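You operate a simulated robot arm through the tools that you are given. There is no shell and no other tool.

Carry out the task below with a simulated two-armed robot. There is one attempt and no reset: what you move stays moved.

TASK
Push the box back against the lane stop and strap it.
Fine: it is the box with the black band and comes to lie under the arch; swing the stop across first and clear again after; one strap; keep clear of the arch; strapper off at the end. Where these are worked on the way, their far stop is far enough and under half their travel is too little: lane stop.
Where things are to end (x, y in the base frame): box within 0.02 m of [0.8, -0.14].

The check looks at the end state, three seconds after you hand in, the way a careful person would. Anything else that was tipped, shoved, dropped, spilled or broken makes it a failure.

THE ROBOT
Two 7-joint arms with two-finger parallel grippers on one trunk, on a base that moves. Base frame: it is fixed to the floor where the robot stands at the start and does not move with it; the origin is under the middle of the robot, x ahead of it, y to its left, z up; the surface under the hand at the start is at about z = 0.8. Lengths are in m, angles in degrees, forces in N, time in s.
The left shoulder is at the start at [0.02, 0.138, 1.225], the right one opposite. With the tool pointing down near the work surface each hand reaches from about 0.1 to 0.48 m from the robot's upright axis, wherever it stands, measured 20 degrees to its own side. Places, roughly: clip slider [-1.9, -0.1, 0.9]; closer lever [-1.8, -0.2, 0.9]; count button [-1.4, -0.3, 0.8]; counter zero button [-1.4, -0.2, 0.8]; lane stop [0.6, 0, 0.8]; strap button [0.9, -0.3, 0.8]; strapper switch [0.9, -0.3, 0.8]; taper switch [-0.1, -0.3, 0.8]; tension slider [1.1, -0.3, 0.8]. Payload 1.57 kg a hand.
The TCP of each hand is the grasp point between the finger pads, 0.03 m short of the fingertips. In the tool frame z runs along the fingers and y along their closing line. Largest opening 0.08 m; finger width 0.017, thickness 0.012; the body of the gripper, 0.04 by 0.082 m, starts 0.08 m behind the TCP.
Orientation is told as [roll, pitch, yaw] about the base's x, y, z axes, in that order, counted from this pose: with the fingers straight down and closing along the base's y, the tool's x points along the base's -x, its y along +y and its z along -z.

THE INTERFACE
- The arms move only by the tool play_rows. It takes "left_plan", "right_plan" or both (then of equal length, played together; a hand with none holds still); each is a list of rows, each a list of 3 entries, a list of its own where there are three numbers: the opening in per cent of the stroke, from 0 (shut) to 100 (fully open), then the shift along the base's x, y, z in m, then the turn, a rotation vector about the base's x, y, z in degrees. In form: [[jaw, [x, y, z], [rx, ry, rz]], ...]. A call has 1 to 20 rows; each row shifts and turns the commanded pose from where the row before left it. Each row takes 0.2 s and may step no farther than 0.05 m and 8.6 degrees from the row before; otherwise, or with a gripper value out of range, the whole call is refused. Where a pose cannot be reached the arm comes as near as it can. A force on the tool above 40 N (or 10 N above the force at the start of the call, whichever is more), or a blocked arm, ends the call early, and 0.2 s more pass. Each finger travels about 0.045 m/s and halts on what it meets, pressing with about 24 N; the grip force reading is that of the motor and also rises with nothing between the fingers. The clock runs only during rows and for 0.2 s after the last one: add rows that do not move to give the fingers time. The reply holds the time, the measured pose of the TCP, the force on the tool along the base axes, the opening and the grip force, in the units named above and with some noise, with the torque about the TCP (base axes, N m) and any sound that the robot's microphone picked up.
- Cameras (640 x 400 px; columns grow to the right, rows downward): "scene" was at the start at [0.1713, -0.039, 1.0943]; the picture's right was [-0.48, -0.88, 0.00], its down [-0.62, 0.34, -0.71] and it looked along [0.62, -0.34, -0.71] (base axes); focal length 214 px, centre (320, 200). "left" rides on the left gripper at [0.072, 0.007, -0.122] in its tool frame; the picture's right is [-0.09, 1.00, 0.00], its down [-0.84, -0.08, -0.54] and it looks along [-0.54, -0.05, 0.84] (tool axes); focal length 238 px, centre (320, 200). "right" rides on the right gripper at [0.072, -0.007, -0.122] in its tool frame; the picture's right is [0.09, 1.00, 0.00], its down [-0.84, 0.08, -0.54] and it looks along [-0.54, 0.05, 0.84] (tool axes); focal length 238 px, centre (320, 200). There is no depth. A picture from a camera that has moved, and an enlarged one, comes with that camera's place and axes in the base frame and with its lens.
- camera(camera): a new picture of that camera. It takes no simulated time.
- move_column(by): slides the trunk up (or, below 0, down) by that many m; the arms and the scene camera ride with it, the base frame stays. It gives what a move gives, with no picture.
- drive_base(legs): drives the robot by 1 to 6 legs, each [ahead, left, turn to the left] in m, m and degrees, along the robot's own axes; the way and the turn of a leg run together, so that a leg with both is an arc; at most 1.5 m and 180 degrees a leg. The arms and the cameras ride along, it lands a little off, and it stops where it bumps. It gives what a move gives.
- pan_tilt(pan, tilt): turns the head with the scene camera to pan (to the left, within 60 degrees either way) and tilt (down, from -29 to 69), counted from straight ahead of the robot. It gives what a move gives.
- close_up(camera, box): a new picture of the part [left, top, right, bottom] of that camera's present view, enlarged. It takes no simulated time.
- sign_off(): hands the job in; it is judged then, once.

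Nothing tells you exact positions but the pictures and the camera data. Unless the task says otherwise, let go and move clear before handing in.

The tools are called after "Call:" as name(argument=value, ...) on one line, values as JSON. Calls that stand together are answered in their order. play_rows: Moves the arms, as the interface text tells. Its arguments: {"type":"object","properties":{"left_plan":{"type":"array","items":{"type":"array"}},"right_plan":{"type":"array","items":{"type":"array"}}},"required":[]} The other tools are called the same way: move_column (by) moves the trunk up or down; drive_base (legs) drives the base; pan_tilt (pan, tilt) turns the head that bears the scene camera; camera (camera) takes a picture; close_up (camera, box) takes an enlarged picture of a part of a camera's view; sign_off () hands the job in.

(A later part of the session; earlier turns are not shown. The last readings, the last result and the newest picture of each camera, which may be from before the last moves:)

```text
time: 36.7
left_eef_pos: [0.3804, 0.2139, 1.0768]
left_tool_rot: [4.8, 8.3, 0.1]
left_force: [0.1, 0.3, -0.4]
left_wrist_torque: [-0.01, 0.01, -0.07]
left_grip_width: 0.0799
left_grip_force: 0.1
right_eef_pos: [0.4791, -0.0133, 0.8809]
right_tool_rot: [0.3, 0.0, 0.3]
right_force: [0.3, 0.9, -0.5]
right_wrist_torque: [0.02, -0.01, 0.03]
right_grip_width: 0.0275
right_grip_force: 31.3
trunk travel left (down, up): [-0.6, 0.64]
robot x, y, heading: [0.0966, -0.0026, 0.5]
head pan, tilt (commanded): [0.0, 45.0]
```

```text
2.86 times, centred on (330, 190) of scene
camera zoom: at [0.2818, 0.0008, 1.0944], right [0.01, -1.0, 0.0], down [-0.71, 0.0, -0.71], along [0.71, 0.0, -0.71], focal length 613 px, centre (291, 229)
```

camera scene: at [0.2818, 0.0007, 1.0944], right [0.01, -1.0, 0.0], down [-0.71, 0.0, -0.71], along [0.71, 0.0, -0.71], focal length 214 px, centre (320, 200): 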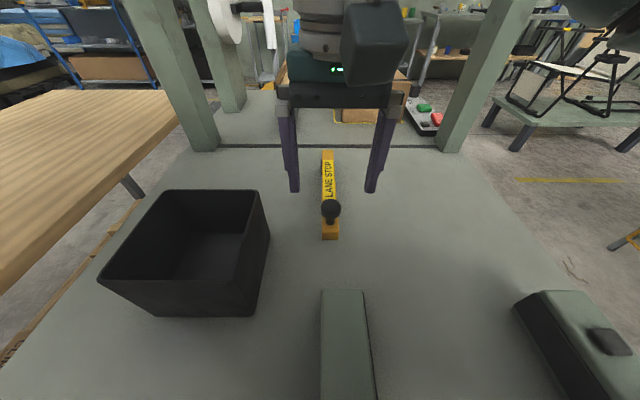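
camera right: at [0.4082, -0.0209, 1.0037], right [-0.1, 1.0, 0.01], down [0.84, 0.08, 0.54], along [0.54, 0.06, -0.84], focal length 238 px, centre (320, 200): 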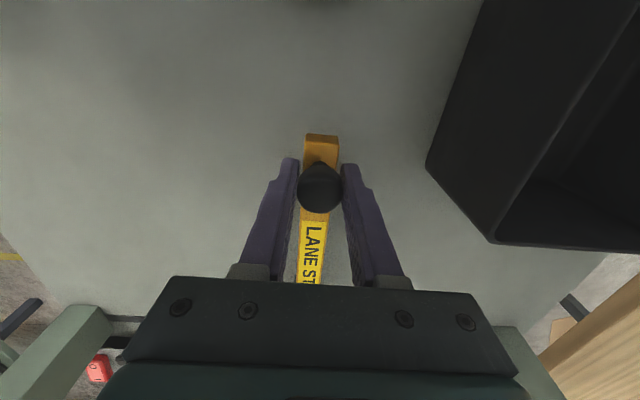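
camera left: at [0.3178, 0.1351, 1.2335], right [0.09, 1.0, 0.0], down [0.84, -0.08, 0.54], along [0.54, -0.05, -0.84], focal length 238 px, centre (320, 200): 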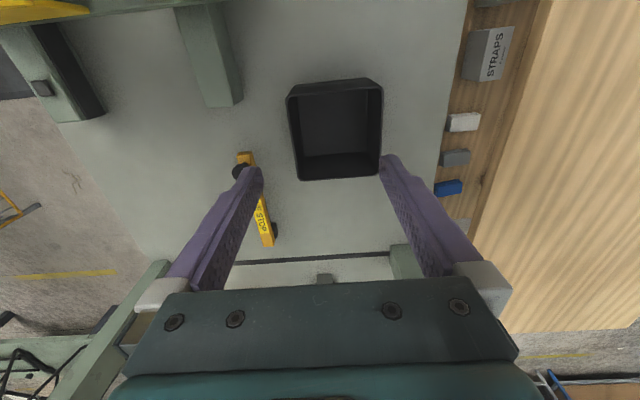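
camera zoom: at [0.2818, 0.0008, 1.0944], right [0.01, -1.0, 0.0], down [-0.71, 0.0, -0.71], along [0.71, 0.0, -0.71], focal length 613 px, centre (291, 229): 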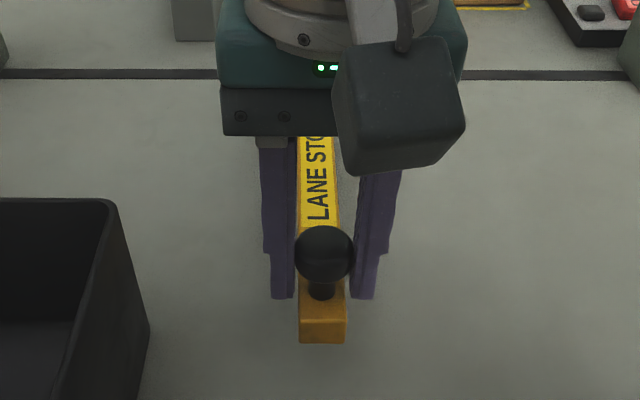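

The knob ball (0.0275 m) is held, but the fingertips sit slightly below the bar's top, which would jam as it turns. I'll reopen a little, raise 12 mm and re-grip.

Call:
play_rows(right_plan=[[60, [0, 0, 0], [0, 0, 0]], [60, [0, 0, 0], [0, 0, 0]], [60, [0, 0, 0.012], [0, 0, 0]], [60, [0, 0, 0], [0, 0, 0]], [0, [0, 0, 0], [0, 0, 0]], [0, [0, 0, 0], [0, 0, 0]], [0, [0, 0, 0], [0, 0, 0]], [0, [0, 0, 0], [0, 0, 0]]])

Call:
play_rows(right_plan=[[0, [0.0005, -0.01, 0], [0, 0, 0]], [0, [0.001, -0.01, 0], [0, 0, 0]], [0, [0.002, -0.012, 0], [0, 0, 0]]])

Call:
camera(camera="right")

```text
time: 38.5
left_eef_pos: [0.3797, 0.2148, 1.0762]
left_tool_rot: [4.9, 8.2, 0.1]
left_force: [0.5, 0.1, -0.1]
left_wrist_torque: [-0.02, -0.03, -0.04]
left_grip_width: 0.08
left_grip_force: 0.1
right_eef_pos: [0.479, -0.0135, 0.8926]
right_tool_rot: [0.2, 0.0, 0.4]
right_force: [-1.4, 0.6, 2.0]
right_wrist_torque: [-0.01, 0.03, -0.05]
right_grip_width: 0.0274
right_grip_force: 37.8
trunk travel left (down, up): [-0.6, 0.64]
robot x, y, heading: [0.0997, 0.0016, 0.3]
head pan, tilt (commanded): [0.0, 45.0]
```

```text
time: 39.3
left_eef_pos: [0.3791, 0.2148, 1.0755]
left_tool_rot: [5.0, 8.3, 0.1]
left_force: [0.4, -0.1, -0.2]
left_wrist_torque: [0.04, 0.01, 0.0]
left_grip_width: 0.0798
left_grip_force: 0.1
right_eef_pos: [0.4807, -0.0466, 0.8923]
right_tool_rot: [0.3, 0.0, 0.3]
right_force: [-1.8, 2.5, -3.2]
right_wrist_torque: [0.15, 0.1, 0.42]
right_grip_width: 0.0276
right_grip_force: 37.8
trunk travel left (down, up): [-0.6, 0.64]
robot x, y, heading: [0.1004, -0.0014, 0.2]
head pan, tilt (commanded): [0.0, 45.0]
```

```text
taken
camera right: at [0.4102, -0.0541, 1.0155], right [-0.1, 1.0, 0.01], down [0.84, 0.08, 0.54], along [0.54, 0.06, -0.84], focal length 238 px, centre (320, 200)
```

right: 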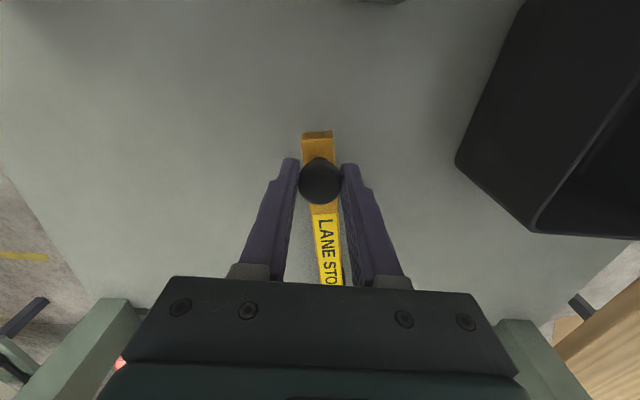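

The stop turns easily (a few newtons). I'll continue along the arc to about 45°.

Call:
play_rows(right_plan=[[0, [0.003, -0.0107, 0], [0, 0, 0]], [0, [0.003, -0.0107, 0], [0, 0, 0]], [0, [0.004, -0.0107, 0], [0, 0, 0]], [0, [0.004, -0.0107, 0], [0, 0, 0]], [0, [0.005, -0.01, 0], [0, 0, 0]], [0, [0.0055, -0.01, 0], [0, 0, 0]], [0, [0.0062, -0.0094, 0], [0, 0, 0]], [0, [0.0066, -0.0094, 0], [0, 0, 0]], [0, [0.0073, -0.0085, 0], [0, 0, 0]], [0, [0.0078, -0.0085, 0], [0, 0, 0]]])

Call:
camera(camera="right")

```text
time: 41.5
left_eef_pos: [0.3798, 0.2139, 1.0759]
left_tool_rot: [4.9, 8.4, 0.3]
left_force: [-0.9, -0.6, 1.0]
left_wrist_torque: [-0.02, -0.01, 0.03]
left_grip_width: 0.08
left_grip_force: 0.0
right_eef_pos: [0.5352, -0.1444, 0.8914]
right_tool_rot: [0.5, 0.0, 0.3]
right_force: [-1.7, 3.3, -0.4]
right_wrist_torque: [0.04, 0.56, 0.33]
right_grip_width: 0.0273
right_grip_force: 37.6
trunk travel left (down, up): [-0.6, 0.64]
robot x, y, heading: [0.1032, -0.0018, 0.4]
head pan, tilt (commanded): [0.0, 45.0]
```

```text
taken
camera right: at [0.4639, -0.152, 1.0152], right [-0.1, 1.0, 0.01], down [0.84, 0.08, 0.54], along [0.54, 0.06, -0.84], focal length 238 px, centre (320, 200)
```

right: 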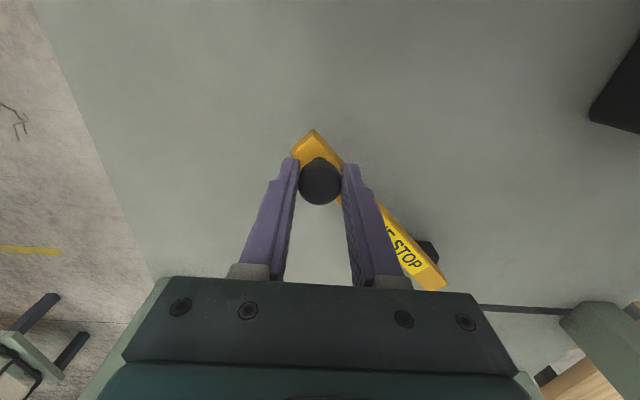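

The bar is at about 45°. I'll release, lift and retract the hand, then drive forward for the second half.

Call:
play_rows(right_plan=[[100, [0, 0, 0], [0, 0, 0]], [100, [0, 0, 0], [0, 0, 0]], [100, [0, 0, 0], [0, 0, 0]], [100, [0, 0, 0], [0, 0, 0]], [100, [0, 0, 0.03], [0, 0, 0]], [100, [0, 0, 0.03], [0, 0, 0]], [100, [0, -0.01, 0.02], [0, 0, 0]], [100, [-0.03, -0.01, 0], [0, 0, 0]], [100, [-0.03, -0.01, 0], [0, 0, 0]], [100, [-0.03, 0, 0], [0, 0, 0]], [100, [-0.03, 0, 0], [0, 0, 0]]])

Call:
drive_base(legs=[[0.165, 0.03, 0]])

Call:
camera(camera="right")

Call:
camera(camera="scene")

```text
time: 43.9
left_eef_pos: [0.3807, 0.2138, 1.0761]
left_tool_rot: [4.9, 8.3, 0.2]
left_force: [-1.1, 0.5, 0.2]
left_wrist_torque: [0.02, 0.0, 0.0]
left_grip_width: 0.0801
left_grip_force: 0.0
right_eef_pos: [0.4129, -0.1768, 0.9705]
right_tool_rot: [0.4, 0.1, 0.2]
right_force: [0.1, -0.5, 0.5]
right_wrist_torque: [-0.03, 0.02, 0.0]
right_grip_width: 0.08
right_grip_force: 0.0
trunk travel left (down, up): [-0.6, 0.64]
robot x, y, heading: [0.0993, -0.0067, 0.5]
head pan, tilt (commanded): [0.0, 45.0]
```

```text
time: 45.3
left_eef_pos: [0.5425, 0.2455, 1.0759]
left_tool_rot: [4.8, 8.3, 0.2]
left_force: [-0.3, -0.1, 0.2]
left_wrist_torque: [-0.01, 0.0, 0.0]
left_grip_width: 0.08
left_grip_force: 0.0
right_eef_pos: [0.5751, -0.1453, 0.9718]
right_tool_rot: [0.3, 0.0, 0.3]
right_force: [0.8, -0.1, -0.5]
right_wrist_torque: [-0.02, 0.03, -0.01]
right_grip_width: 0.0798
right_grip_force: 0.0
trunk travel left (down, up): [-0.6, 0.64]
robot x, y, heading: [0.2623, 0.0332, 0.3]
head pan, tilt (commanded): [0.0, 45.0]
```

```text
taken
camera right: at [0.5047, -0.1528, 1.0943], right [-0.1, 1.0, 0.01], down [0.84, 0.08, 0.54], along [0.54, 0.06, -0.84], focal length 238 px, centre (320, 200)
```

right: 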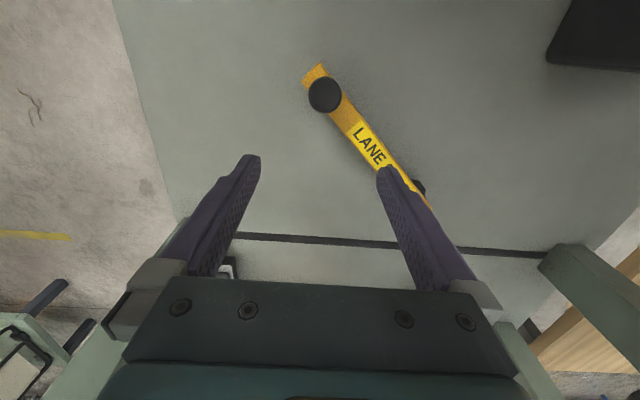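

```text
taken
camera scene: at [0.4439, 0.0318, 1.0944], right [0.01, -1.0, 0.0], down [-0.71, 0.0, -0.71], along [0.71, 0.0, -0.71], focal length 214 px, centre (320, 200)
```

scene: 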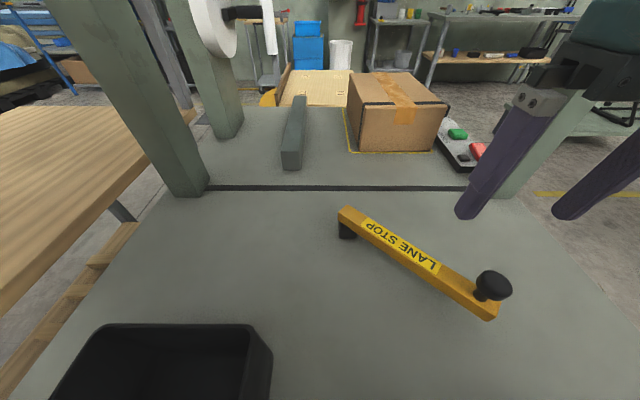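

The knob stays at about [0.537,-0.144]. I'll grip it again from here.

Call:
play_rows(right_plan=[[100, [-0.0125, 0.0005, 0], [0, 0, 0]], [100, [-0.0125, 0, 0], [0, 0, 0]], [100, [-0.0125, 0, -0.01], [0, 0, 0]], [100, [0, 0, -0.02], [0, 0, 0]], [100, [0, 0, -0.02], [0, 0, 0]], [100, [0, 0, -0.02], [0, 0, 0]], [100, [0, 0, -0.009], [0, 0, 0]], [100, [0, 0, 0], [0, 0, 0]]])

Call:
camera(camera="right")

```text
time: 47.1
left_eef_pos: [0.5425, 0.2451, 1.0757]
left_tool_rot: [4.9, 8.2, 0.3]
left_force: [0.1, -0.6, 0.6]
left_wrist_torque: [-0.01, -0.01, 0.0]
left_grip_width: 0.0799
left_grip_force: 0.0
right_eef_pos: [0.5375, -0.1457, 0.8925]
right_tool_rot: [0.3, 0.1, 0.2]
right_force: [0.2, 0.1, 0.1]
right_wrist_torque: [0.03, 0.01, 0.0]
right_grip_width: 0.0799
right_grip_force: 0.1
trunk travel left (down, up): [-0.6, 0.64]
robot x, y, heading: [0.2625, 0.031, 0.1]
head pan, tilt (commanded): [0.0, 45.0]
```

```text
taken
camera right: at [0.4668, -0.1526, 1.0152], right [-0.1, 1.0, 0.01], down [0.84, 0.08, 0.54], along [0.54, 0.06, -0.84], focal length 238 px, centre (320, 200)
```

right: 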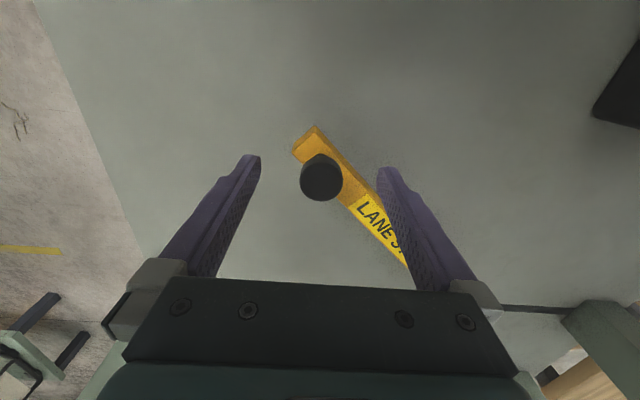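

Aligned. Close on the knob and swing on toward 85°.

Call:
play_rows(right_plan=[[0, [0, 0, 0], [0, 0, 0]], [0, [0, 0, 0], [0, 0, 0]], [0, [0, 0, 0], [0, 0, 0]], [0, [0, 0, 0], [0, 0, 0]], [0, [0, 0, 0], [0, 0, 0]], [0, [0.0098, -0.0085, 0], [0, 0, 0]], [0, [0.0106, -0.0082, 0], [0, 0, 0]], [0, [0.0106, -0.0067, 0], [0, 0, 0]], [0, [0.011, -0.0063, 0], [0, 0, 0]], [0, [0.0114, -0.0051, 0], [0, 0, 0]], [0, [0.0117, -0.0047, 0], [0, 0, 0]], [0, [0.012, -0.0035, 0], [0, 0, 0]], [0, [0.0123, -0.003, 0], [0, 0, 0]]])

Call:
camera(camera="right")

Call:
camera(camera="scene")

```text
time: 49.9
left_eef_pos: [0.5419, 0.2458, 1.0756]
left_tool_rot: [5.0, 8.3, 0.2]
left_force: [-0.3, -0.1, -0.3]
left_wrist_torque: [-0.02, 0.02, 0.0]
left_grip_width: 0.0799
left_grip_force: 0.1
right_eef_pos: [0.6268, -0.1893, 0.891]
right_tool_rot: [0.4, 0.1, 0.3]
right_force: [-0.2, 5.9, 0.1]
right_wrist_torque: [0.04, 0.63, 0.28]
right_grip_width: 0.0274
right_grip_force: 38.0
trunk travel left (down, up): [-0.6, 0.64]
robot x, y, heading: [0.2608, 0.0298, 0.1]
head pan, tilt (commanded): [0.0, 45.0]
```

```text
taken
camera right: at [0.5566, -0.1977, 1.0145], right [-0.1, 1.0, 0.01], down [0.84, 0.08, 0.54], along [0.54, 0.06, -0.84], focal length 238 px, centre (320, 200)
```

right: 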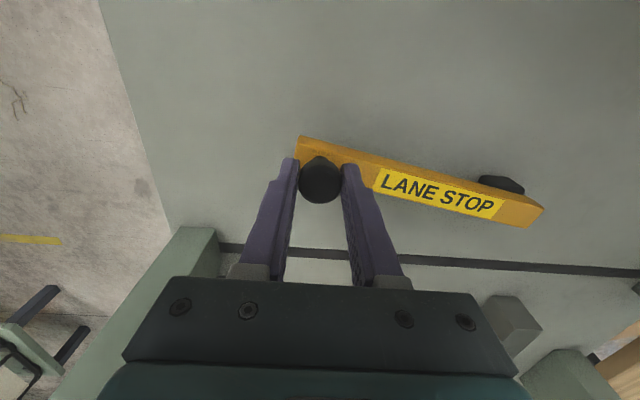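

```text
taken
camera scene: at [0.4435, 0.0328, 1.0943], right [0.01, -1.0, 0.0], down [-0.71, 0.0, -0.71], along [0.71, 0.01, -0.71], focal length 214 px, centre (320, 200)
```

scene: 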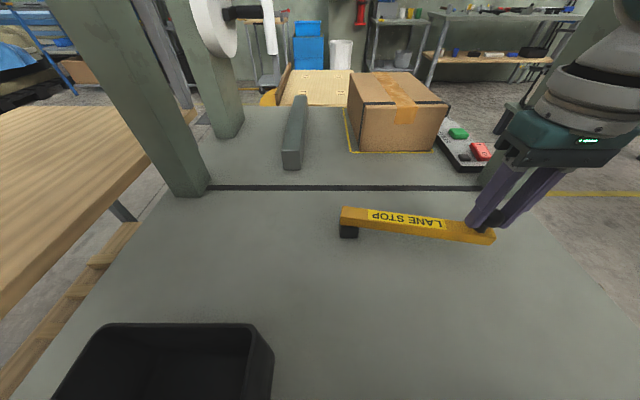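

Nearly across (about 80°). I'll continue in small steps until the far stop is felt.

Call:
play_rows(right_plan=[[0, [0.01, 0.001, 0], [0, 0, 0]], [0, [0.01, 0, 0], [0, 0, 0]], [0, [0.008, 0, 0], [0, 0, 0]], [0, [0.006, 0, 0], [0, 0, 0]], [0, [0.004, 0, 0], [0, 0, 0]]])

Call:
camera(camera="right")

```text
time: 51.1
left_eef_pos: [0.5397, 0.2431, 1.0755]
left_tool_rot: [4.8, 8.4, 0.1]
left_force: [-0.1, -0.3, -0.4]
left_wrist_torque: [-0.02, -0.04, 0.0]
left_grip_width: 0.0801
left_grip_force: 0.1
right_eef_pos: [0.6621, -0.1937, 0.8906]
right_tool_rot: [0.0, 0.4, 0.1]
right_force: [-15.7, -8.1, 1.4]
right_wrist_torque: [-0.17, -0.41, -0.09]
right_grip_width: 0.0273
right_grip_force: 38.2
trunk travel left (down, up): [-0.6, 0.64]
robot x, y, heading: [0.2642, 0.0329, 0.5]
head pan, tilt (commanded): [0.0, 45.0]
```

```text
taken
camera right: at [0.5914, -0.1994, 1.015], right [-0.09, 1.0, 0.0], down [0.84, 0.08, 0.54], along [0.53, 0.05, -0.84], focal length 238 px, centre (320, 200)
```

right: 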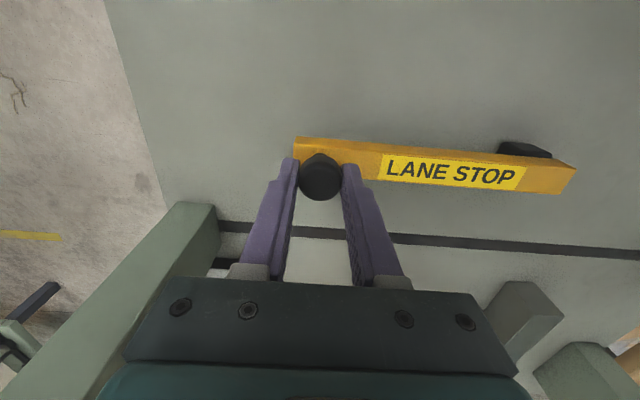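

The far stop is felt (-16 N) and the bar lies square across the lane. I'll release, lift off and check it stays.

Call:
play_rows(right_plan=[[0, [-0.002, 0, 0], [0, 0, 0]], [100, [-0.001, 0, 0], [0, 0, 0]], [100, [0, 0, 0], [0, 0, 0]], [100, [0, 0, 0], [0, 0, 0]], [100, [0, 0, 0], [0, 0, 0]], [100, [0, 0, 0.03], [0, 0, 0]], [100, [0, 0, 0.03], [0, 0, 0]], [100, [-0.02, -0.01, 0.03], [0, 0, 0]], [100, [-0.02, -0.01, 0.02], [0, 0, 0]], [100, [-0.01, -0.02, 0.02], [0, 0, 0]]])

Call:
camera(camera="right")

Call:
camera(camera="scene")

```text
time: 53.3
left_eef_pos: [0.5418, 0.2445, 1.0749]
left_tool_rot: [4.8, 8.3, 0.2]
left_force: [-0.3, -0.4, 0.7]
left_wrist_torque: [0.03, -0.01, -0.01]
left_grip_width: 0.08
left_grip_force: 0.0
right_eef_pos: [0.6118, -0.2294, 1.0207]
right_tool_rot: [0.3, 0.1, 0.2]
right_force: [-0.1, 0.0, -0.6]
right_wrist_torque: [-0.01, 0.01, 0.01]
right_grip_width: 0.0801
right_grip_force: 0.0
trunk travel left (down, up): [-0.6, 0.64]
robot x, y, heading: [0.2605, 0.0352, 0.3]
head pan, tilt (commanded): [0.0, 45.0]
```

```text
taken
camera right: at [0.5408, -0.237, 1.1449], right [-0.1, 1.0, 0.01], down [0.84, 0.08, 0.54], along [0.54, 0.06, -0.84], focal length 238 px, centre (320, 200)
```

right: 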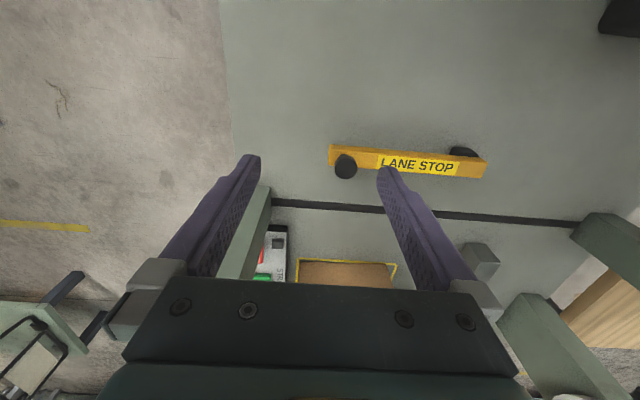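

```text
taken
camera scene: at [0.4438, 0.0316, 1.0944], right [0.01, -1.0, 0.0], down [-0.71, 0.0, -0.71], along [0.71, 0.0, -0.71], focal length 214 px, centre (320, 200)
```

scene: 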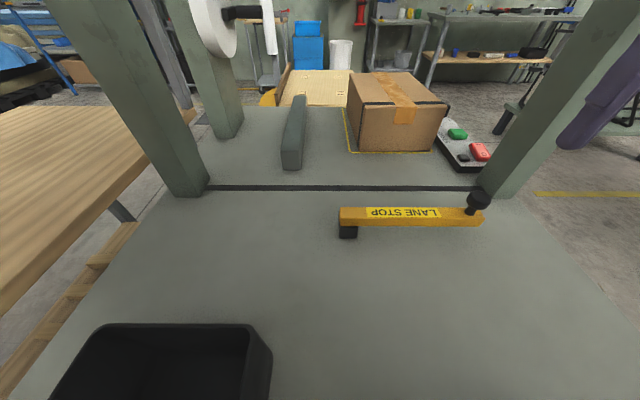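

The stop stays across. Now I'll raise the trunk 0.2 m for clearance and look right and ahead for a clear driving route around the arch.

Call:
move_column(by=0.2)

Call:
pan_tilt(pan=-60, tilt=15)

Call:
camera(camera="scene")

Call:
pan_tilt(pan=-15, tilt=15)

Call:
camera(camera="scene")

```text
time: 55.5
left_eef_pos: [0.542, 0.2443, 1.2763]
left_tool_rot: [4.9, 8.3, 0.2]
left_force: [-0.5, 0.3, -0.5]
left_wrist_torque: [-0.01, 0.01, 0.0]
left_grip_width: 0.0801
left_grip_force: 0.0
right_eef_pos: [0.6116, -0.2288, 1.2198]
right_tool_rot: [0.4, 0.1, 0.2]
right_force: [0.3, 0.2, -0.9]
right_wrist_torque: [0.04, 0.0, -0.01]
right_grip_width: 0.0798
right_grip_force: 0.0
trunk travel left (down, up): [-0.8, 0.44]
robot x, y, heading: [0.2614, 0.0279, 0.3]
head pan, tilt (commanded): [0.0, 45.0]
```

```text
time: 56.8
left_eef_pos: [0.5416, 0.2447, 1.2768]
left_tool_rot: [5.0, 8.3, 0.2]
left_force: [-0.4, -0.1, -0.2]
left_wrist_torque: [0.0, -0.03, 0.01]
left_grip_width: 0.0797
left_grip_force: 0.0
right_eef_pos: [0.6129, -0.2292, 1.2217]
right_tool_rot: [0.3, 0.0, 0.2]
right_force: [-1.0, 0.6, 0.6]
right_wrist_torque: [0.0, -0.01, 0.0]
right_grip_width: 0.08
right_grip_force: 0.1
trunk travel left (down, up): [-0.8, 0.44]
robot x, y, heading: [0.2615, 0.0324, 0.1]
head pan, tilt (commanded): [-60.0, 15.0]
```

```text
taken
camera scene: at [0.4097, -0.0493, 1.3412], right [-0.86, -0.51, 0.0], down [-0.13, 0.22, -0.97], along [0.49, -0.83, -0.26], focal length 214 px, centre (320, 200)
```

scene: 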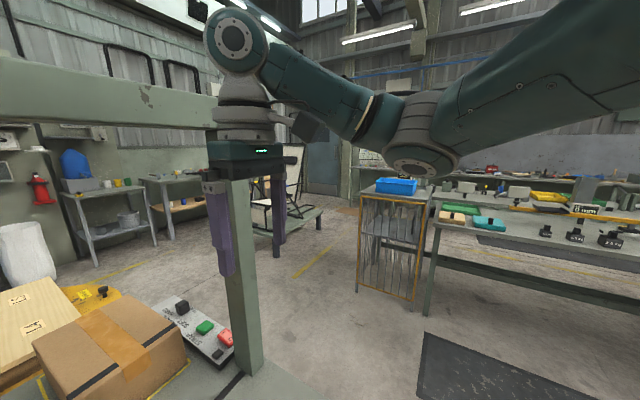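

```text
time: 57.9
left_eef_pos: [0.542, 0.245, 1.2752]
left_tool_rot: [5.0, 8.3, 0.1]
left_force: [0.4, 0.2, 0.5]
left_wrist_torque: [-0.04, 0.03, -0.01]
left_grip_width: 0.0802
left_grip_force: 0.1
right_eef_pos: [0.6123, -0.2291, 1.2212]
right_tool_rot: [0.3, -0.1, 0.2]
right_force: [-0.4, -0.9, 0.0]
right_wrist_torque: [-0.01, 0.0, 0.02]
right_grip_width: 0.0802
right_grip_force: 0.1
trunk travel left (down, up): [-0.8, 0.44]
robot x, y, heading: [0.2604, 0.0288, 0.4]
head pan, tilt (commanded): [-15.0, 15.0]
```

```text
taken
camera scene: at [0.4528, 0.0076, 1.3412], right [-0.25, -0.97, 0.0], down [-0.25, 0.07, -0.97], along [0.93, -0.25, -0.26], focal length 214 px, centre (320, 200)
```

scene: 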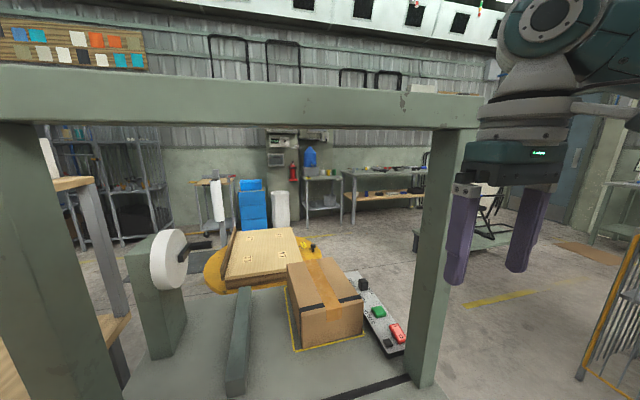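

The route to the right of the arch looks open (rack and chairs are beyond y≈-1.7). I'll drive right to y≈-1.0 and then ahead past the arch.

Call:
drive_base(legs=[[0, -1.0, 0]])

Call:
camera(camera="scene")

```text
time: 63.0
left_eef_pos: [0.5447, -0.747, 1.2766]
left_tool_rot: [4.9, 8.3, -0.6]
left_force: [0.4, 0.0, 0.4]
left_wrist_torque: [0.01, 0.02, 0.01]
left_grip_width: 0.0802
left_grip_force: 0.1
right_eef_pos: [0.6064, -1.2217, 1.2201]
right_tool_rot: [0.2, 0.0, -0.5]
right_force: [0.7, 0.5, 0.1]
right_wrist_torque: [0.01, 0.0, 0.0]
right_grip_width: 0.08
right_grip_force: 0.2
trunk travel left (down, up): [-0.8, 0.44]
robot x, y, heading: [0.2615, -0.9564, -0.5]
head pan, tilt (commanded): [-15.0, 15.0]
```

```text
taken
camera scene: at [0.451, -0.9817, 1.3412], right [-0.27, -0.96, 0.0], down [-0.25, 0.07, -0.97], along [0.93, -0.26, -0.26], focal length 214 px, centre (320, 200)
```

scene: 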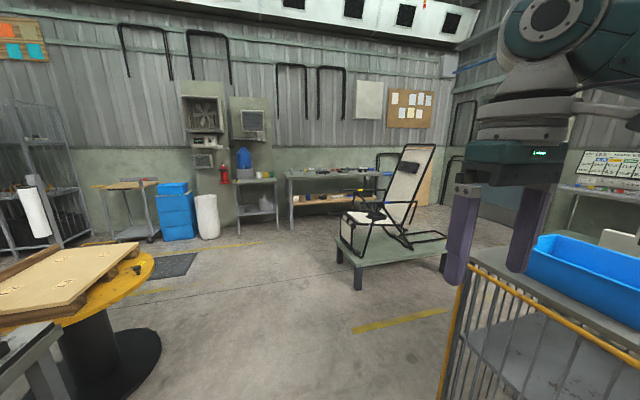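

Clear ahead on this line. Driving forward about 1.2 m.

Call:
drive_base(legs=[[1.2, 0, 0]])

Call:
pan_tilt(pan=60, tilt=30)

Call:
camera(camera="scene")

```text
time: 69.1
left_eef_pos: [1.7522, -0.7533, 1.2749]
left_tool_rot: [4.9, 8.3, -0.5]
left_force: [-0.4, -0.5, 0.4]
left_wrist_torque: [0.0, 0.02, -0.02]
left_grip_width: 0.0799
left_grip_force: 0.1
right_eef_pos: [1.8164, -1.2288, 1.22]
right_tool_rot: [0.3, 0.0, -0.4]
right_force: [0.8, -0.9, 0.4]
right_wrist_torque: [0.01, -0.03, -0.01]
right_grip_width: 0.0798
right_grip_force: 0.0
trunk travel left (down, up): [-0.8, 0.44]
robot x, y, heading: [1.4675, -0.9677, -0.4]
head pan, tilt (commanded): [-15.0, 15.0]
```

```text
time: 70.6
left_eef_pos: [1.7527, -0.7541, 1.2753]
left_tool_rot: [5.0, 8.2, -0.4]
left_force: [0.8, -0.6, 0.7]
left_wrist_torque: [0.02, 0.0, -0.01]
left_grip_width: 0.0802
left_grip_force: 0.0
right_eef_pos: [1.8176, -1.229, 1.2205]
right_tool_rot: [0.3, 0.1, -0.4]
right_force: [-0.8, 0.3, 0.1]
right_wrist_torque: [0.01, -0.01, 0.02]
right_grip_width: 0.0802
right_grip_force: 0.1
trunk travel left (down, up): [-0.8, 0.44]
robot x, y, heading: [1.4699, -0.9661, -0.4]
head pan, tilt (commanded): [60.0, 30.0]
```

```text
taken
camera scene: at [1.6155, -0.8871, 1.317], right [0.86, -0.51, 0.0], down [-0.25, -0.43, -0.87], along [0.44, 0.75, -0.5], focal length 214 px, centre (320, 200)
```

scene: 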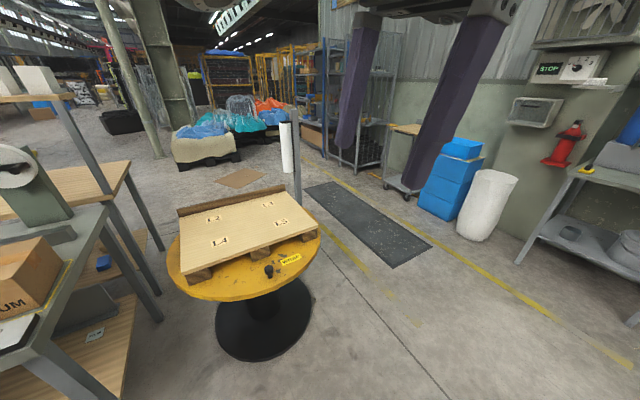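

The bench end, a turntable with a pallet, and the open floor are visible; there's enough room. I'll turn around in place to face back toward the arch.

Call:
drive_base(legs=[[0, 0, 90], [0, 0, 90]])

Call:
pan_tilt(pan=-50, tilt=30)

Call:
camera(camera="scene")

Call:
pan_tilt(pan=-20, tilt=30)

Call:
camera(camera="scene")

```text
time: 78.7
left_eef_pos: [1.1899, -1.1767, 1.2767]
left_tool_rot: [4.9, 8.2, -179.9]
left_force: [-0.3, 0.3, 0.9]
left_wrist_torque: [0.0, -0.05, 0.02]
left_grip_width: 0.0801
left_grip_force: 0.1
right_eef_pos: [1.1207, -0.7045, 1.22]
right_tool_rot: [0.3, 0.1, -179.9]
right_force: [0.5, -0.4, -0.1]
right_wrist_torque: [-0.03, 0.01, 0.06]
right_grip_width: 0.0799
right_grip_force: 0.0
trunk travel left (down, up): [-0.8, 0.44]
robot x, y, heading: [1.4727, -0.9639, -179.8]
head pan, tilt (commanded): [60.0, 30.0]
```

```text
time: 80.6
left_eef_pos: [1.1896, -1.1779, 1.2764]
left_tool_rot: [4.9, 8.3, -180.0]
left_force: [0.3, 0.2, 0.0]
left_wrist_torque: [-0.03, 0.01, 0.0]
left_grip_width: 0.0802
left_grip_force: 0.0
right_eef_pos: [1.1213, -0.7038, 1.2208]
right_tool_rot: [0.3, 0.0, -179.9]
right_force: [0.3, 1.0, -0.1]
right_wrist_torque: [-0.02, 0.01, -0.01]
right_grip_width: 0.0801
right_grip_force: 0.1
trunk travel left (down, up): [-0.8, 0.44]
robot x, y, heading: [1.4726, -0.967, -179.6]
head pan, tilt (commanded): [-50.0, 30.0]
```

```text
taken
camera scene: at [1.3117, -0.8958, 1.317], right [0.76, 0.65, 0.0], down [0.32, -0.38, -0.87], along [-0.56, 0.66, -0.5], focal length 214 px, centre (320, 200)
```

scene: 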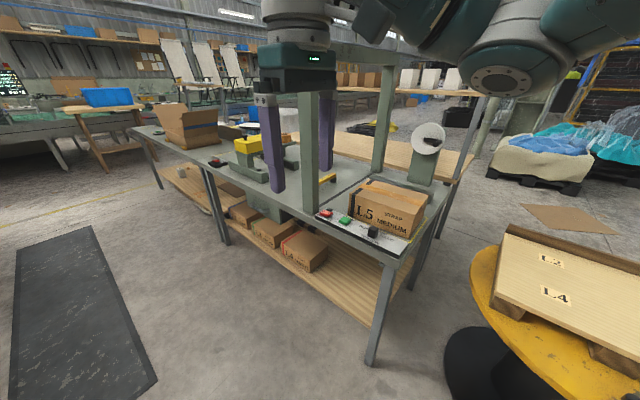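

```text
time: 81.5
left_eef_pos: [1.189, -1.1784, 1.275]
left_tool_rot: [4.9, 8.3, -180.0]
left_force: [0.0, 0.0, 0.2]
left_wrist_torque: [0.0, 0.0, 0.01]
left_grip_width: 0.08
left_grip_force: 0.1
right_eef_pos: [1.1211, -0.7037, 1.2208]
right_tool_rot: [0.3, 0.2, -179.9]
right_force: [-0.8, -0.6, 0.4]
right_wrist_torque: [0.01, 0.03, -0.02]
right_grip_width: 0.08
right_grip_force: 0.0
trunk travel left (down, up): [-0.8, 0.44]
robot x, y, heading: [1.4639, -0.9654, -179.6]
head pan, tilt (commanded): [-20.0, 30.0]
```

```text
taken
camera scene: at [1.285, -0.9342, 1.317], right [0.34, 0.94, 0.0], down [0.47, -0.17, -0.87], along [-0.81, 0.29, -0.5], focal length 214 px, centre (320, 200)
```

scene: 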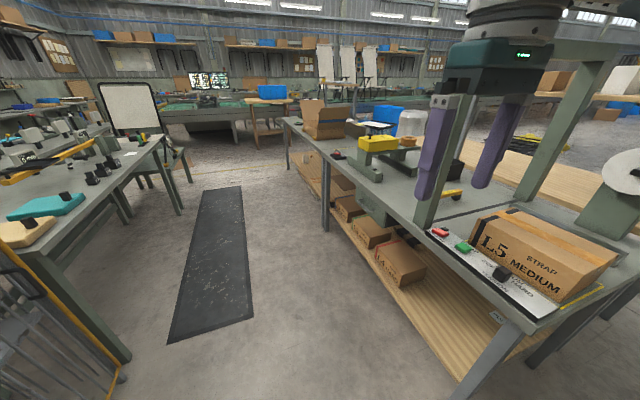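

The box side reads "L5 STRAP MEDIUM" and the panel carries the switch, button and a tension slider. I'll zoom in to read them.

Call:
close_up(camera="scene", box=[400, 190, 640, 330])

Call:
close_up(camera="scene", box=[420, 215, 560, 310])

Call:
close_up(camera="scene", box=[280, 80, 480, 290])

```text
2.67 times, centred on (520, 260) of scene
camera zoom: at [1.285, -0.9342, 1.317], right [0.34, 0.94, 0.0], down [0.47, -0.17, -0.87], along [-0.81, 0.29, -0.5], focal length 572 px, centre (-213, 40)
```

zoom: 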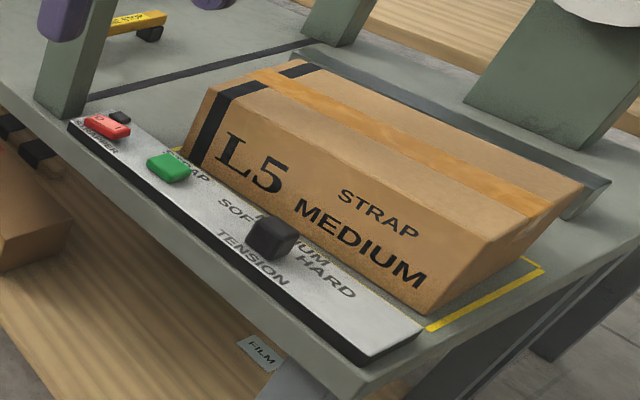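

```text
4.21 times, centred on (490, 262) of scene
camera zoom: at [1.285, -0.9342, 1.317], right [0.34, 0.94, 0.0], down [0.47, -0.17, -0.87], along [-0.81, 0.29, -0.5], focal length 903 px, centre (-396, -63)
```

zoom: 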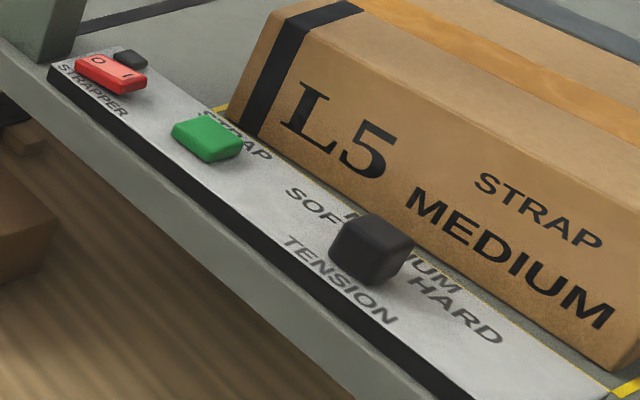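

```text
1.90 times, centred on (380, 185) of scene
camera zoom: at [1.285, -0.9342, 1.317], right [0.34, 0.94, 0.0], down [0.47, -0.17, -0.87], along [-0.81, 0.29, -0.5], focal length 408 px, centre (206, 229)
```

zoom: 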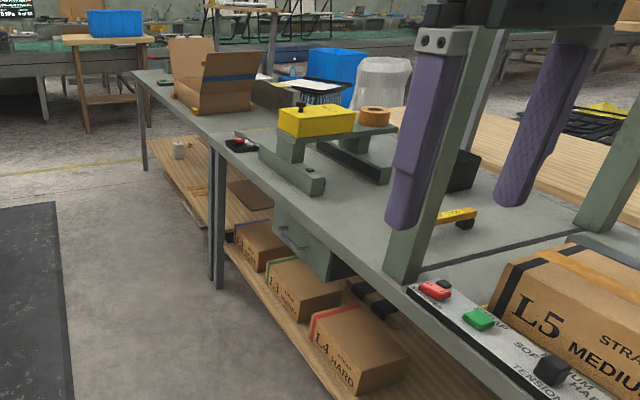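

The strapper panel has a rocker (O/I), green STRAP button and a TENSION slider (SOFT/MEDIUM/HARD). I'll slide sideways to sit beyond the bench end, in line with the box, and check what is below me.

Call:
drive_base(legs=[[0, -0.55, 0]])

Call:
pan_tilt(pan=-20, tilt=50)

Call:
camera(camera="scene")

Call:
pan_tilt(pan=-60, tilt=50)

Call:
camera(camera="scene")

```text
time: 84.6
left_eef_pos: [1.1864, -0.6421, 1.2766]
left_tool_rot: [4.9, 8.3, -179.6]
left_force: [0.2, 0.1, 0.4]
left_wrist_torque: [0.0, -0.02, 0.02]
left_grip_width: 0.0798
left_grip_force: 0.0
right_eef_pos: [1.1149, -0.169, 1.2211]
right_tool_rot: [0.3, 0.1, -179.6]
right_force: [0.7, -0.1, 1.2]
right_wrist_torque: [0.01, 0.0, -0.02]
right_grip_width: 0.08
right_grip_force: 0.1
trunk travel left (down, up): [-0.8, 0.44]
robot x, y, heading: [1.4651, -0.4303, -179.7]
head pan, tilt (commanded): [-20.0, 30.0]
```

```text
time: 85.5
left_eef_pos: [1.1866, -0.642, 1.2751]
left_tool_rot: [5.0, 8.3, -179.6]
left_force: [-0.9, -0.3, 0.3]
left_wrist_torque: [-0.03, 0.0, 0.01]
left_grip_width: 0.0801
left_grip_force: 0.1
right_eef_pos: [1.1166, -0.17, 1.2207]
right_tool_rot: [0.2, 0.1, -179.6]
right_force: [-0.3, -0.1, 0.1]
right_wrist_torque: [-0.02, 0.02, -0.05]
right_grip_width: 0.08
right_grip_force: 0.0
trunk travel left (down, up): [-0.8, 0.44]
robot x, y, heading: [1.4652, -0.4269, -179.5]
head pan, tilt (commanded): [-20.0, 50.0]
```

```text
taken
camera scene: at [1.2941, -0.4021, 1.2875], right [0.33, 0.94, 0.0], down [0.72, -0.26, -0.64], along [-0.61, 0.21, -0.77], focal length 214 px, centre (320, 200)
```

scene: 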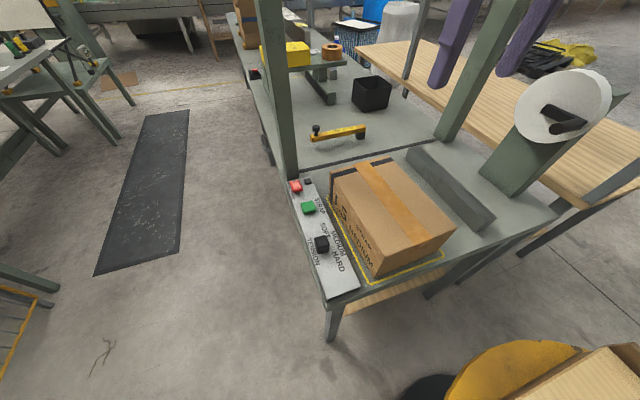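

```text
time: 86.5
left_eef_pos: [1.1879, -0.6416, 1.2766]
left_tool_rot: [4.9, 8.2, -179.5]
left_force: [-0.7, -0.8, 0.6]
left_wrist_torque: [-0.01, 0.01, 0.01]
left_grip_width: 0.08
left_grip_force: 0.1
right_eef_pos: [1.1157, -0.1678, 1.2203]
right_tool_rot: [0.3, 0.1, -179.6]
right_force: [0.4, 0.2, 0.2]
right_wrist_torque: [0.01, -0.02, -0.01]
right_grip_width: 0.0798
right_grip_force: 0.1
trunk travel left (down, up): [-0.8, 0.44]
robot x, y, heading: [1.4646, -0.4285, -179.5]
head pan, tilt (commanded): [-60.0, 50.0]
```

```text
taken
camera scene: at [1.3276, -0.3615, 1.2875], right [0.86, 0.51, 0.0], down [0.39, -0.66, -0.64], along [-0.33, 0.55, -0.77], focal length 214 px, centre (320, 200)
```

scene: 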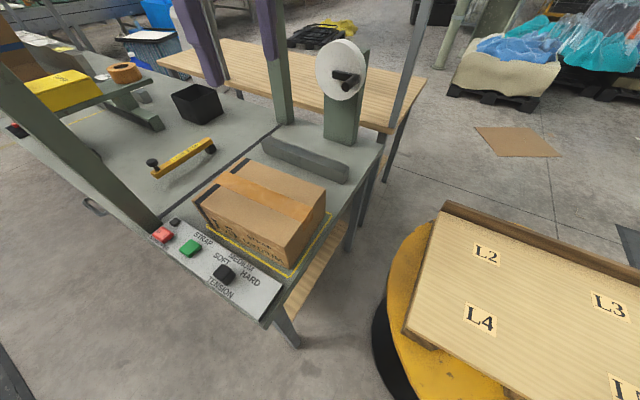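

Good overview. I'll zoom on the box and the panel to measure them.

Call:
close_up(camera="scene", box=[140, 140, 340, 330])

Call:
close_up(camera="scene", box=[140, 205, 290, 305])

```text
2.11 times, centred on (240, 235) of scene
camera zoom: at [1.3276, -0.3615, 1.2875], right [0.86, 0.51, 0.0], down [0.39, -0.66, -0.64], along [-0.33, 0.55, -0.77], focal length 452 px, centre (488, 126)
```

zoom: 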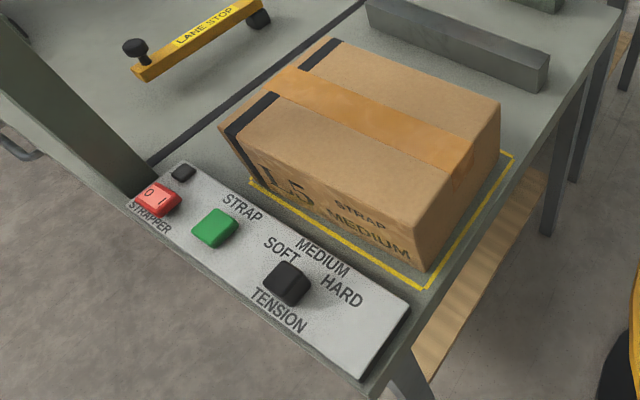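

```text
4.00 times, centred on (215, 255) of scene
camera zoom: at [1.3276, -0.3615, 1.2875], right [0.86, 0.51, 0.0], down [0.39, -0.66, -0.64], along [-0.33, 0.55, -0.77], focal length 858 px, centre (740, -20)
```

zoom: 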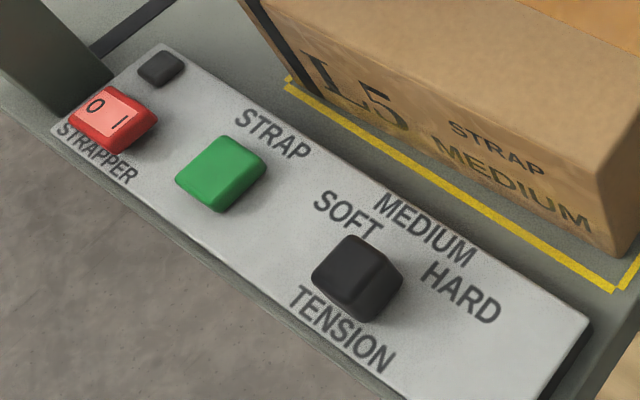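

Box measures about x 0.92–1.16, y -0.235…-0.055, top z≈0.915, slightly turned; target centre [0.8,-0.14]. I'll back off a bit beyond the bench end, line up with y≈-0.29, and lower the trunk so the right hand can drop behind the box.

Call:
drive_base(legs=[[-0.14, -0.14, 0]])

Call:
pan_tilt(pan=0, tilt=50)

Call:
camera(camera="scene")

Call:
camera(camera="right")

```text
time: 88.1
left_eef_pos: [1.3245, -0.5016, 1.2767]
left_tool_rot: [4.9, 8.3, -179.5]
left_force: [-0.3, -0.1, -0.1]
left_wrist_torque: [-0.02, 0.03, 0.01]
left_grip_width: 0.0803
left_grip_force: 0.0
right_eef_pos: [1.2523, -0.0277, 1.2206]
right_tool_rot: [0.2, 0.1, -179.5]
right_force: [-0.2, -0.3, -0.3]
right_wrist_torque: [0.02, 0.03, 0.0]
right_grip_width: 0.0799
right_grip_force: 0.1
trunk travel left (down, up): [-0.8, 0.44]
robot x, y, heading: [1.6007, -0.2892, -179.4]
head pan, tilt (commanded): [-60.0, 50.0]
```

```text
time: 89.4
left_eef_pos: [1.3243, -0.5014, 1.2752]
left_tool_rot: [4.9, 8.3, -179.5]
left_force: [0.3, 0.1, 0.2]
left_wrist_torque: [0.03, 0.0, 0.04]
left_grip_width: 0.0801
left_grip_force: 0.1
right_eef_pos: [1.2532, -0.0266, 1.2209]
right_tool_rot: [0.3, 0.1, -179.5]
right_force: [-0.5, -0.2, 0.3]
right_wrist_torque: [0.06, -0.04, -0.01]
right_grip_width: 0.0801
right_grip_force: 0.2
trunk travel left (down, up): [-0.8, 0.44]
robot x, y, heading: [1.5994, -0.2855, -179.6]
head pan, tilt (commanded): [0.0, 50.0]
```

```text
taken
camera scene: at [1.4268, -0.2871, 1.2875], right [-0.01, 1.0, 0.0], down [0.77, 0.01, -0.64], along [-0.64, -0.01, -0.77], focal length 214 px, centre (320, 200)
```

scene: 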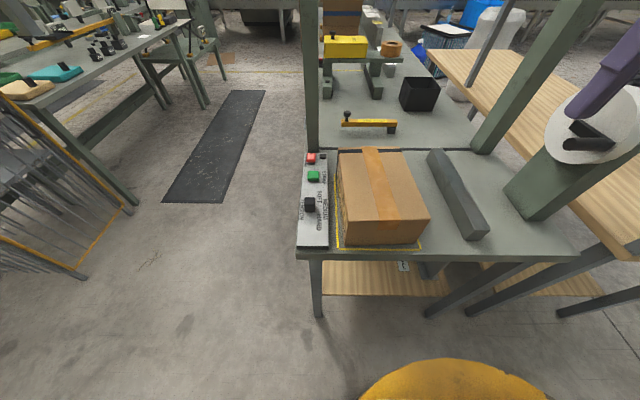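

```text
taken
camera right: at [1.3249, -0.0188, 1.3446], right [0.1, -0.99, 0.01], down [-0.84, -0.08, 0.54], along [-0.54, -0.06, -0.84], focal length 238 px, centre (320, 200)
```

right: 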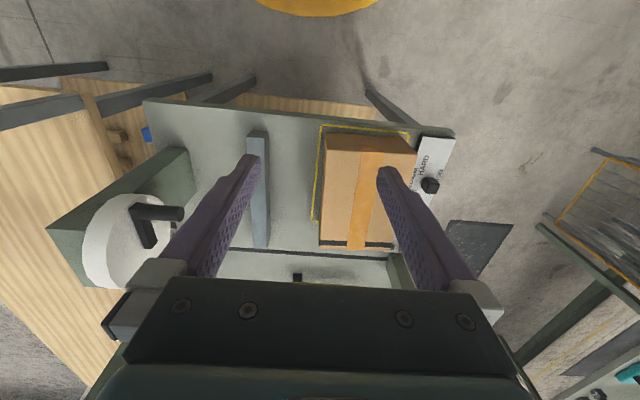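

Clear below. I'll zoom in to measure the box's yaw from here, then lower the trunk back down.

Call:
close_up(camera="scene", box=[290, 135, 450, 260])

Call:
move_column(by=-0.2)

```text
3.20 times, centred on (370, 198) of scene
camera zoom: at [1.4268, -0.2871, 1.2875], right [-0.01, 1.0, 0.0], down [0.77, 0.01, -0.64], along [-0.64, -0.01, -0.77], focal length 686 px, centre (160, 208)
```

zoom: 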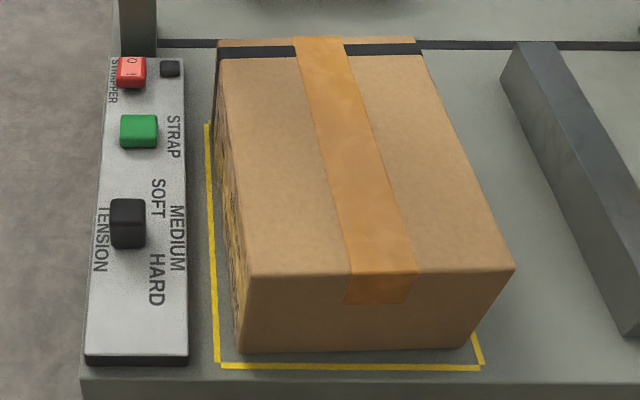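

```text
time: 91.6
left_eef_pos: [1.3244, -0.5005, 1.0762]
left_tool_rot: [4.9, 8.3, -179.6]
left_force: [0.2, 0.3, -0.9]
left_wrist_torque: [0.01, 0.02, -0.02]
left_grip_width: 0.0801
left_grip_force: 0.0
right_eef_pos: [1.2522, -0.027, 1.0212]
right_tool_rot: [0.3, 0.1, -179.5]
right_force: [-0.1, -0.5, -0.4]
right_wrist_torque: [0.04, -0.01, 0.0]
right_grip_width: 0.0801
right_grip_force: 0.0
trunk travel left (down, up): [-0.6, 0.64]
robot x, y, heading: [1.596, -0.284, -179.1]
head pan, tilt (commanded): [0.0, 50.0]
```

The slider already reads on MEDIUM, box yaw ≈ +3°, centre ≈ [1.04,-0.146]. I'll lower the right hand behind the bench end to pushing height, at y≈-0.146.

Call:
play_rows(right_plan=[[100, [0.01, -0.03, -0.04], [0, 0, 0]], [100, [0, -0.03, -0.04], [0, 0, 0]], [100, [0, -0.03, -0.04], [0, 0, 0]], [100, [0, -0.029, -0.036], [0, 0, 0]], [100, [0, 0, 0], [0, 0, 0]]])

Call:
camera(camera="right")

Call:
camera(camera="scene")

```text
refused: row 1 steps farther than a row can; nothing moved
```

```text
taken
camera right: at [1.3248, -0.0188, 1.1446], right [0.1, -0.99, 0.01], down [-0.84, -0.08, 0.54], along [-0.54, -0.06, -0.84], focal length 238 px, centre (320, 200)
```

right: 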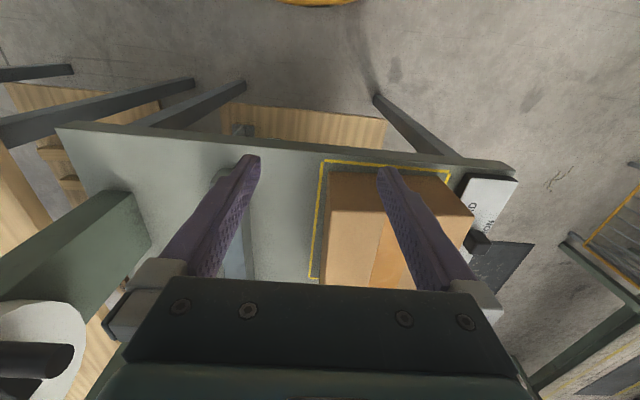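

```text
taken
camera scene: at [1.4267, -0.2872, 1.0875], right [-0.01, 1.0, 0.0], down [0.77, 0.01, -0.64], along [-0.64, -0.01, -0.77], focal length 214 px, centre (320, 200)
```

scene: 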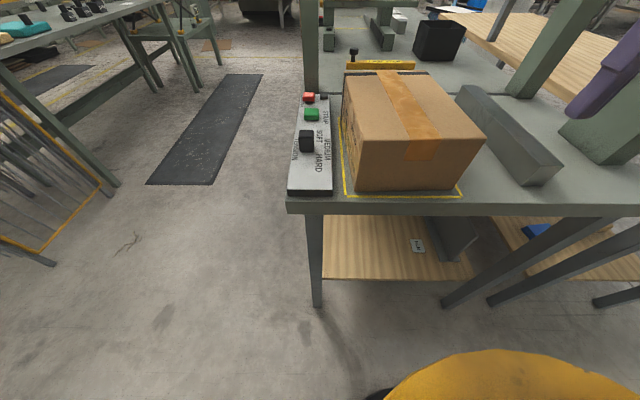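

A row was slightly too long; I'll use smaller steps.

Call:
play_rows(right_plan=[[100, [0.01, -0.02, -0.03], [0, 0, 0]], [100, [0.01, -0.02, -0.03], [0, 0, 0]], [100, [0, -0.02, -0.03], [0, 0, 0]], [100, [0, -0.02, -0.03], [0, 0, 0]], [100, [0, -0.02, -0.02], [0, 0, 0]], [100, [0, -0.019, -0.016], [0, 0, 0]], [100, [0, 0, 0], [0, 0, 0]]])

Call:
camera(camera="right")

```text
time: 93.2
left_eef_pos: [1.3245, -0.5, 1.0761]
left_tool_rot: [5.0, 8.3, -179.5]
left_force: [-0.1, 0.6, -0.3]
left_wrist_torque: [-0.02, -0.01, -0.03]
left_grip_width: 0.08
left_grip_force: 0.0
right_eef_pos: [1.2711, -0.1458, 0.8645]
right_tool_rot: [0.3, 0.1, -179.5]
right_force: [0.2, -0.5, 0.3]
right_wrist_torque: [-0.05, 0.0, 0.01]
right_grip_width: 0.0798
right_grip_force: 0.1
trunk travel left (down, up): [-0.6, 0.64]
robot x, y, heading: [1.6032, -0.2838, -179.2]
head pan, tilt (commanded): [0.0, 50.0]
```

```text
taken
camera right: at [1.3441, -0.1372, 0.9879], right [0.1, -0.99, 0.01], down [-0.84, -0.08, 0.54], along [-0.54, -0.06, -0.84], focal length 238 px, centre (320, 200)
```

right: 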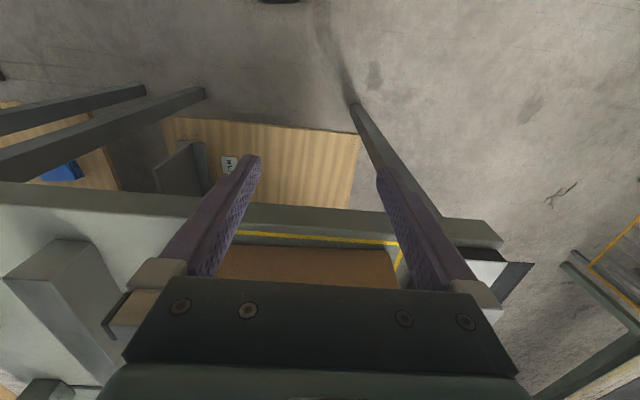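

The hand is at pushing height behind the box. I'll retract it in the robot's frame and drive forward so the whole push is within reach.

Call:
play_rows(right_plan=[[100, [0.03, 0.006, 0], [0, 0, 0]], [100, [0.03, 0.006, 0], [0, 0, 0]], [100, [0.03, 0.006, 0], [0, 0, 0]], [100, [0.03, 0.006, 0], [0, 0, 0]], [100, [0.03, 0.006, 0], [0, 0, 0]], [100, [0, 0, 0], [0, 0, 0]]])

```text
time: 94.6
left_eef_pos: [1.3254, -0.5015, 1.0755]
left_tool_rot: [4.8, 8.4, -179.4]
left_force: [-0.8, 1.3, -0.3]
left_wrist_torque: [-0.02, 0.01, 0.0]
left_grip_width: 0.0801
left_grip_force: 0.1
right_eef_pos: [1.4214, -0.1151, 0.8657]
right_tool_rot: [0.3, -0.1, -179.5]
right_force: [-0.5, 1.0, -0.1]
right_wrist_torque: [0.02, -0.02, 0.01]
right_grip_width: 0.0799
right_grip_force: 0.1
trunk travel left (down, up): [-0.6, 0.64]
robot x, y, heading: [1.6039, -0.2871, -179.4]
head pan, tilt (commanded): [0.0, 50.0]
```

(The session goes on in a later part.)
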